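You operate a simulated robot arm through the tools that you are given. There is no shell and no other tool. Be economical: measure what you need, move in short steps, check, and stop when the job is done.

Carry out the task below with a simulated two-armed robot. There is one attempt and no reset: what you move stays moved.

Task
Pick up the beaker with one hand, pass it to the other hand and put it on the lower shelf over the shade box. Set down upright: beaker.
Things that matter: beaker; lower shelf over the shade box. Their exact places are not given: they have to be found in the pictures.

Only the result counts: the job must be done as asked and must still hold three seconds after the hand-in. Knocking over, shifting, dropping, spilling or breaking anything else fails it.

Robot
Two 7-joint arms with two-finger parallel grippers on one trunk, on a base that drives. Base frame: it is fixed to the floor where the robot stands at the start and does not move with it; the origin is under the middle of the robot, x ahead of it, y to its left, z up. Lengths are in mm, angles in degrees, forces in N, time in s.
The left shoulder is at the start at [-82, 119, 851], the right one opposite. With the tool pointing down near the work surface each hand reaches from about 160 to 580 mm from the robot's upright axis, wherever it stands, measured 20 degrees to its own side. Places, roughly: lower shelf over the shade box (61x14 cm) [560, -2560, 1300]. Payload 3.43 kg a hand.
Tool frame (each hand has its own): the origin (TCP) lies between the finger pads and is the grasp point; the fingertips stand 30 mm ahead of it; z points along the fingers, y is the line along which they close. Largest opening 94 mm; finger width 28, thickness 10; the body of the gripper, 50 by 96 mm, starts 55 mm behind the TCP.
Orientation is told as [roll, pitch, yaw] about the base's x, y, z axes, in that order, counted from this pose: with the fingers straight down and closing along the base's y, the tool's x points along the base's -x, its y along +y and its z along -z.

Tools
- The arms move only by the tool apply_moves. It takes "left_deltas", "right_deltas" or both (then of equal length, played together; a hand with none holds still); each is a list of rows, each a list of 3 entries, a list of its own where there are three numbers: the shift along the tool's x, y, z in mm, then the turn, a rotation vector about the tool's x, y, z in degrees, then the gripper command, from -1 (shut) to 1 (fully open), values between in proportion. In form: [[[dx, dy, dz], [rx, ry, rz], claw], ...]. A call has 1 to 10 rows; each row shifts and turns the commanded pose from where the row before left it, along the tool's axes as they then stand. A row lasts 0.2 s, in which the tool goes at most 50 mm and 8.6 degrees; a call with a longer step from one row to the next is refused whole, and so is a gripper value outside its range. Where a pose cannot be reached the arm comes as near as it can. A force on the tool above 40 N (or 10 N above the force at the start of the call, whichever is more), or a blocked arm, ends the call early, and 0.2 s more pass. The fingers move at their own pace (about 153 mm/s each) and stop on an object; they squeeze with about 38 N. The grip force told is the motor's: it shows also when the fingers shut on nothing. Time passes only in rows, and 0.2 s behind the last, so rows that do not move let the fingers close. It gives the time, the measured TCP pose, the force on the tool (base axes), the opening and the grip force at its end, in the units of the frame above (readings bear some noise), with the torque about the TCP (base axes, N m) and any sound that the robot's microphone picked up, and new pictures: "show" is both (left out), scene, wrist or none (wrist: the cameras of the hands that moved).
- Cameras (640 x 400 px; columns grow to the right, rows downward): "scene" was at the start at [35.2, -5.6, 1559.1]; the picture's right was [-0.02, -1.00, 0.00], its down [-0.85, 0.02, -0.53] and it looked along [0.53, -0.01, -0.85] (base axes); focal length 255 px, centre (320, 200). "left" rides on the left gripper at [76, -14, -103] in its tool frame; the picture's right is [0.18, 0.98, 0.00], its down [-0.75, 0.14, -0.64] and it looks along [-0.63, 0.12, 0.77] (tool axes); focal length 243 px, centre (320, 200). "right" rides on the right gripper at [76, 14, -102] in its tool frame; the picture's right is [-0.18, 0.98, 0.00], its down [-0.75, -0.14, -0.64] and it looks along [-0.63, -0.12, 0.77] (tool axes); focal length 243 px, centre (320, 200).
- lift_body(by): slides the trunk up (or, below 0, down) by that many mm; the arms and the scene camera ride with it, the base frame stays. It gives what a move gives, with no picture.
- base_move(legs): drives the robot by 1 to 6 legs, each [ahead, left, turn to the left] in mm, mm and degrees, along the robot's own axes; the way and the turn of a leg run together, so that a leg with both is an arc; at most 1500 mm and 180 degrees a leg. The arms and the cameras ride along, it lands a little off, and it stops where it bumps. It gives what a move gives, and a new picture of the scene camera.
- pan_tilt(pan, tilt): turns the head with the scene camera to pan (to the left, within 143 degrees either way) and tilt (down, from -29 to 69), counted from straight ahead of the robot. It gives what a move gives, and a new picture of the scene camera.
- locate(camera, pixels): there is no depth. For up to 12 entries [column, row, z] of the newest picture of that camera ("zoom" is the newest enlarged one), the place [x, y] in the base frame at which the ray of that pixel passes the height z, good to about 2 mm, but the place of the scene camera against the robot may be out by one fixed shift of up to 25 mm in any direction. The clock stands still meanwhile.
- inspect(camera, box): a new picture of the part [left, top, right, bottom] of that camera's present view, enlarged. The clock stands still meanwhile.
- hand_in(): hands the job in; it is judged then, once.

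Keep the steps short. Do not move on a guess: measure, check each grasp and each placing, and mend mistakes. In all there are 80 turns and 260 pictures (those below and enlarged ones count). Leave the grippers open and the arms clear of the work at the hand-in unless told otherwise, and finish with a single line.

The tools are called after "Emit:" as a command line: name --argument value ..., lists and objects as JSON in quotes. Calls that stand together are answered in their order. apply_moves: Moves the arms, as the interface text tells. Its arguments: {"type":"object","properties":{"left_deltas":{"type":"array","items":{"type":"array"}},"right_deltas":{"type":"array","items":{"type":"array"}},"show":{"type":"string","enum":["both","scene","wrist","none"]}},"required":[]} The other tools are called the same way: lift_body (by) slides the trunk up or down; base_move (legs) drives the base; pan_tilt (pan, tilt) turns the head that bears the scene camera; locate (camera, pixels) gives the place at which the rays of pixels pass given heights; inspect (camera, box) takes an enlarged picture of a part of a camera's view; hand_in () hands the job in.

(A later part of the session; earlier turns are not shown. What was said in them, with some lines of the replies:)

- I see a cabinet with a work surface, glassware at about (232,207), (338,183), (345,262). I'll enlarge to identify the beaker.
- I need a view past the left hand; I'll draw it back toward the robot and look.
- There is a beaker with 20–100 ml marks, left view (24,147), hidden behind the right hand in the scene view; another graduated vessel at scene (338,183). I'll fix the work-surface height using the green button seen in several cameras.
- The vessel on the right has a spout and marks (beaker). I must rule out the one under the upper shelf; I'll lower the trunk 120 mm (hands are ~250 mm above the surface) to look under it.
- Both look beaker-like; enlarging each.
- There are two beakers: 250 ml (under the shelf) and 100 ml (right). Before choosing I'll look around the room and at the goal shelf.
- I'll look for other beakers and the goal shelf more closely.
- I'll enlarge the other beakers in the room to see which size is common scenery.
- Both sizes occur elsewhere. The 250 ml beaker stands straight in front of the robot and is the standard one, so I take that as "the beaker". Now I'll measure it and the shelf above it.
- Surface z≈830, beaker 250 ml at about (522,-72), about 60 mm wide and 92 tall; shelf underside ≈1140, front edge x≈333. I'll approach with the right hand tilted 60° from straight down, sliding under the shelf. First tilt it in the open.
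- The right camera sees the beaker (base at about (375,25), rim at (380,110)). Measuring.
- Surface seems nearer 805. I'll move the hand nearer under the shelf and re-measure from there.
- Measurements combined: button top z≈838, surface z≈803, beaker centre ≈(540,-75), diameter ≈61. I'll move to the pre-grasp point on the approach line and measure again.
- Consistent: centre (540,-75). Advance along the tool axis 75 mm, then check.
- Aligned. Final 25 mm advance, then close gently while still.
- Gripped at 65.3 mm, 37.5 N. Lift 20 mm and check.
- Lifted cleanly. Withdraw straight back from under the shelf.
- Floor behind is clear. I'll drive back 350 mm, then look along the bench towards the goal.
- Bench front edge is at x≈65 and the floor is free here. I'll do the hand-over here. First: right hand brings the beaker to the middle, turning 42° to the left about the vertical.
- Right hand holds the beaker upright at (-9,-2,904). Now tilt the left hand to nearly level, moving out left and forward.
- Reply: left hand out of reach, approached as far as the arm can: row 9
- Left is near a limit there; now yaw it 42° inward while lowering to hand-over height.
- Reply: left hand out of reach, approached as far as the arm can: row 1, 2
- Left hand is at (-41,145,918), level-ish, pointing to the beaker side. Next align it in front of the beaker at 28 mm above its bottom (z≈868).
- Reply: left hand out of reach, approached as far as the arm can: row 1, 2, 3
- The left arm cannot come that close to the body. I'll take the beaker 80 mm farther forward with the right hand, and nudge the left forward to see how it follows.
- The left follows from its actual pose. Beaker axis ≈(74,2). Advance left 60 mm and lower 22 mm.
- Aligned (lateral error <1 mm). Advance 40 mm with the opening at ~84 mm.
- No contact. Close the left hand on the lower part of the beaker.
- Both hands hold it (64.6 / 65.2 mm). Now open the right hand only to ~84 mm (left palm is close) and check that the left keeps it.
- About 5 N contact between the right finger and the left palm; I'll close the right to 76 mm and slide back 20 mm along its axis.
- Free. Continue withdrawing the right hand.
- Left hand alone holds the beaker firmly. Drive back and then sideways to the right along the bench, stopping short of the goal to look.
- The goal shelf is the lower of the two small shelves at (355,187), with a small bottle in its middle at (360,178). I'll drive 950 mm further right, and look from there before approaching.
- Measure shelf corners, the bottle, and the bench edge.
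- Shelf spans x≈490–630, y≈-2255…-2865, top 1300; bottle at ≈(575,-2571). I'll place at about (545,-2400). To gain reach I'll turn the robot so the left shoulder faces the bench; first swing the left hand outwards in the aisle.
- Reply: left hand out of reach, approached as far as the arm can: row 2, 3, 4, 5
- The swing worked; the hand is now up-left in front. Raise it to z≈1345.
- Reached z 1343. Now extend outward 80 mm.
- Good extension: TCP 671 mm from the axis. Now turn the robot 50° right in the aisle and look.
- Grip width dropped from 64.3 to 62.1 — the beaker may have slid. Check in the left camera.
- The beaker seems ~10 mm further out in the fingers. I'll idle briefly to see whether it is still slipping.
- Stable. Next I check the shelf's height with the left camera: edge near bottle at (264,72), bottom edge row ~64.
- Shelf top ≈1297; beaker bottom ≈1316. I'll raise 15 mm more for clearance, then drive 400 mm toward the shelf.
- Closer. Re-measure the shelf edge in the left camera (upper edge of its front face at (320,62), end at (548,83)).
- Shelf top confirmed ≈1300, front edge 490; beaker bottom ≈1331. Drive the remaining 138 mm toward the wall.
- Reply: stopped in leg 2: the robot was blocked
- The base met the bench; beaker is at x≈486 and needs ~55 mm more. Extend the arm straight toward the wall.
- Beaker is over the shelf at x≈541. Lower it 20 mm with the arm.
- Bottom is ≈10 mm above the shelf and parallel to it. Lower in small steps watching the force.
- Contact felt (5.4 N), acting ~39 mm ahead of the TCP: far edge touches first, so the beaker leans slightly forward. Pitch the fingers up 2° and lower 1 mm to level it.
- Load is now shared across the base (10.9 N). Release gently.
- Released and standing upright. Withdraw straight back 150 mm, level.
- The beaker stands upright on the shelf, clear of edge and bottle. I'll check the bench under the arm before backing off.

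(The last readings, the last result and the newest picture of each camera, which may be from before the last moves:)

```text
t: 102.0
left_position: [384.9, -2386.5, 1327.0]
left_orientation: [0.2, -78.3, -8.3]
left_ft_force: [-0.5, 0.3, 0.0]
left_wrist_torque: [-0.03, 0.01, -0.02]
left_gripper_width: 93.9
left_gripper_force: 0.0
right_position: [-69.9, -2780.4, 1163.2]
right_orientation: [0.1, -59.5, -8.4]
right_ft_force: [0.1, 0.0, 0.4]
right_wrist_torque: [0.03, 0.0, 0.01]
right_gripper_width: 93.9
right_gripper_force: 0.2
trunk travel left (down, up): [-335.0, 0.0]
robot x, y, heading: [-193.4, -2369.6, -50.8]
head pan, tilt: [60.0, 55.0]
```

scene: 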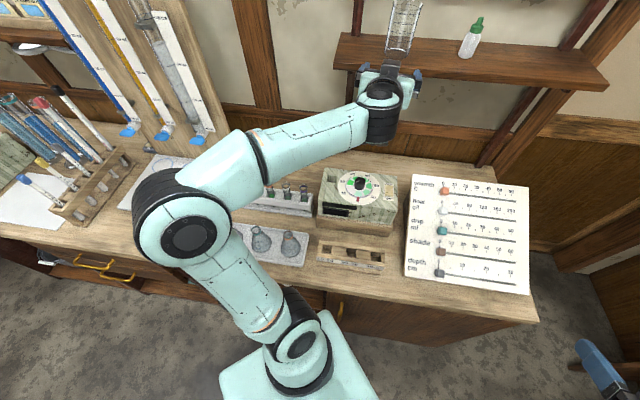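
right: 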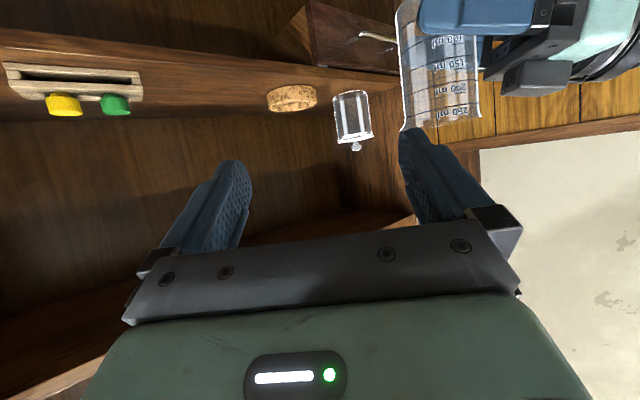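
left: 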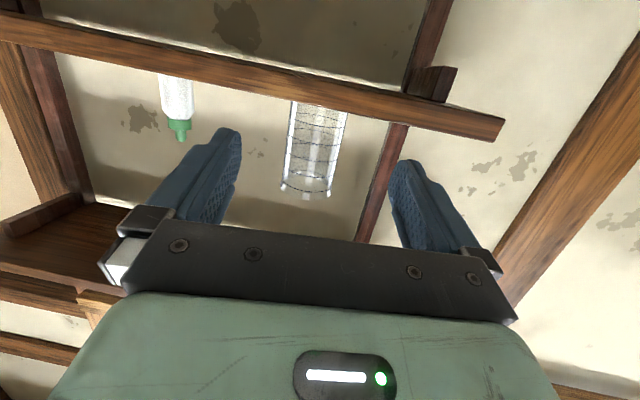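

Everything on the bench is intact and below the arm. Back the robot 150 mm straight away from the bench.

Emit:
base_move --legs '[[-95, -116, 0]]'

Emit:
inspect --camera "scene" --box '[300, 0, 560, 150]'

```text
t: 103.7
left_position: [235.5, -2388.3, 1326.6]
left_orientation: [0.2, -78.4, -8.5]
left_ft_force: [-0.1, 0.8, 0.6]
left_wrist_torque: [0.02, -0.03, 0.01]
left_gripper_width: 93.8
left_gripper_force: 0.0
right_position: [-221.5, -2779.5, 1162.8]
right_orientation: [0.1, -59.5, -8.5]
right_ft_force: [-0.1, -0.1, 0.0]
right_wrist_torque: [0.0, -0.02, -0.04]
right_gripper_width: 94.0
right_gripper_force: 0.0
trunk travel left (down, up): [-335.0, 0.0]
robot x, y, heading: [-343.8, -2372.8, -50.9]
head pan, tilt: [60.0, 55.0]
```

scene: 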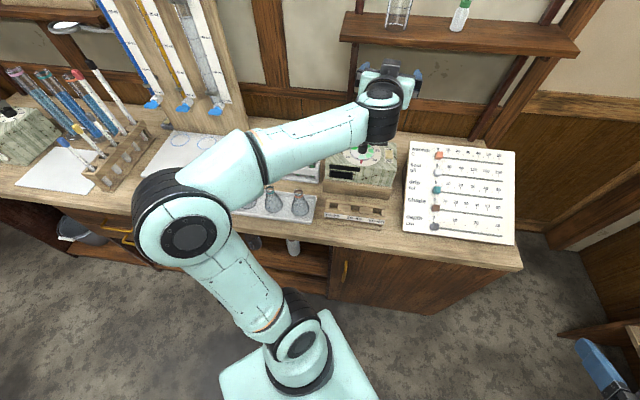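

```text
2.46 times, centred on (430, 75) of scene
```

zoom: 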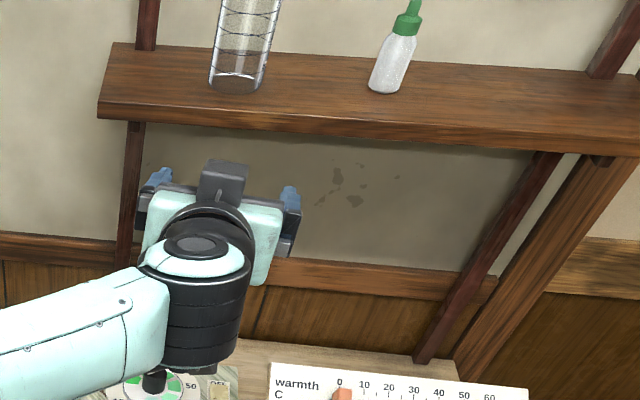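

The beaker is standing on the lower shelf, both grippers are open and the arms are clear, so I'm handing in.

Emit:
hand_in

```text
The job is handed in.
```

The 250 ml beaker was passed from the right hand to the left and stands upright on the lower shelf over the shade box; a 100 ml beaker was also on the bench, and I took the 250 ml one as "the beaker" without any confirmation.
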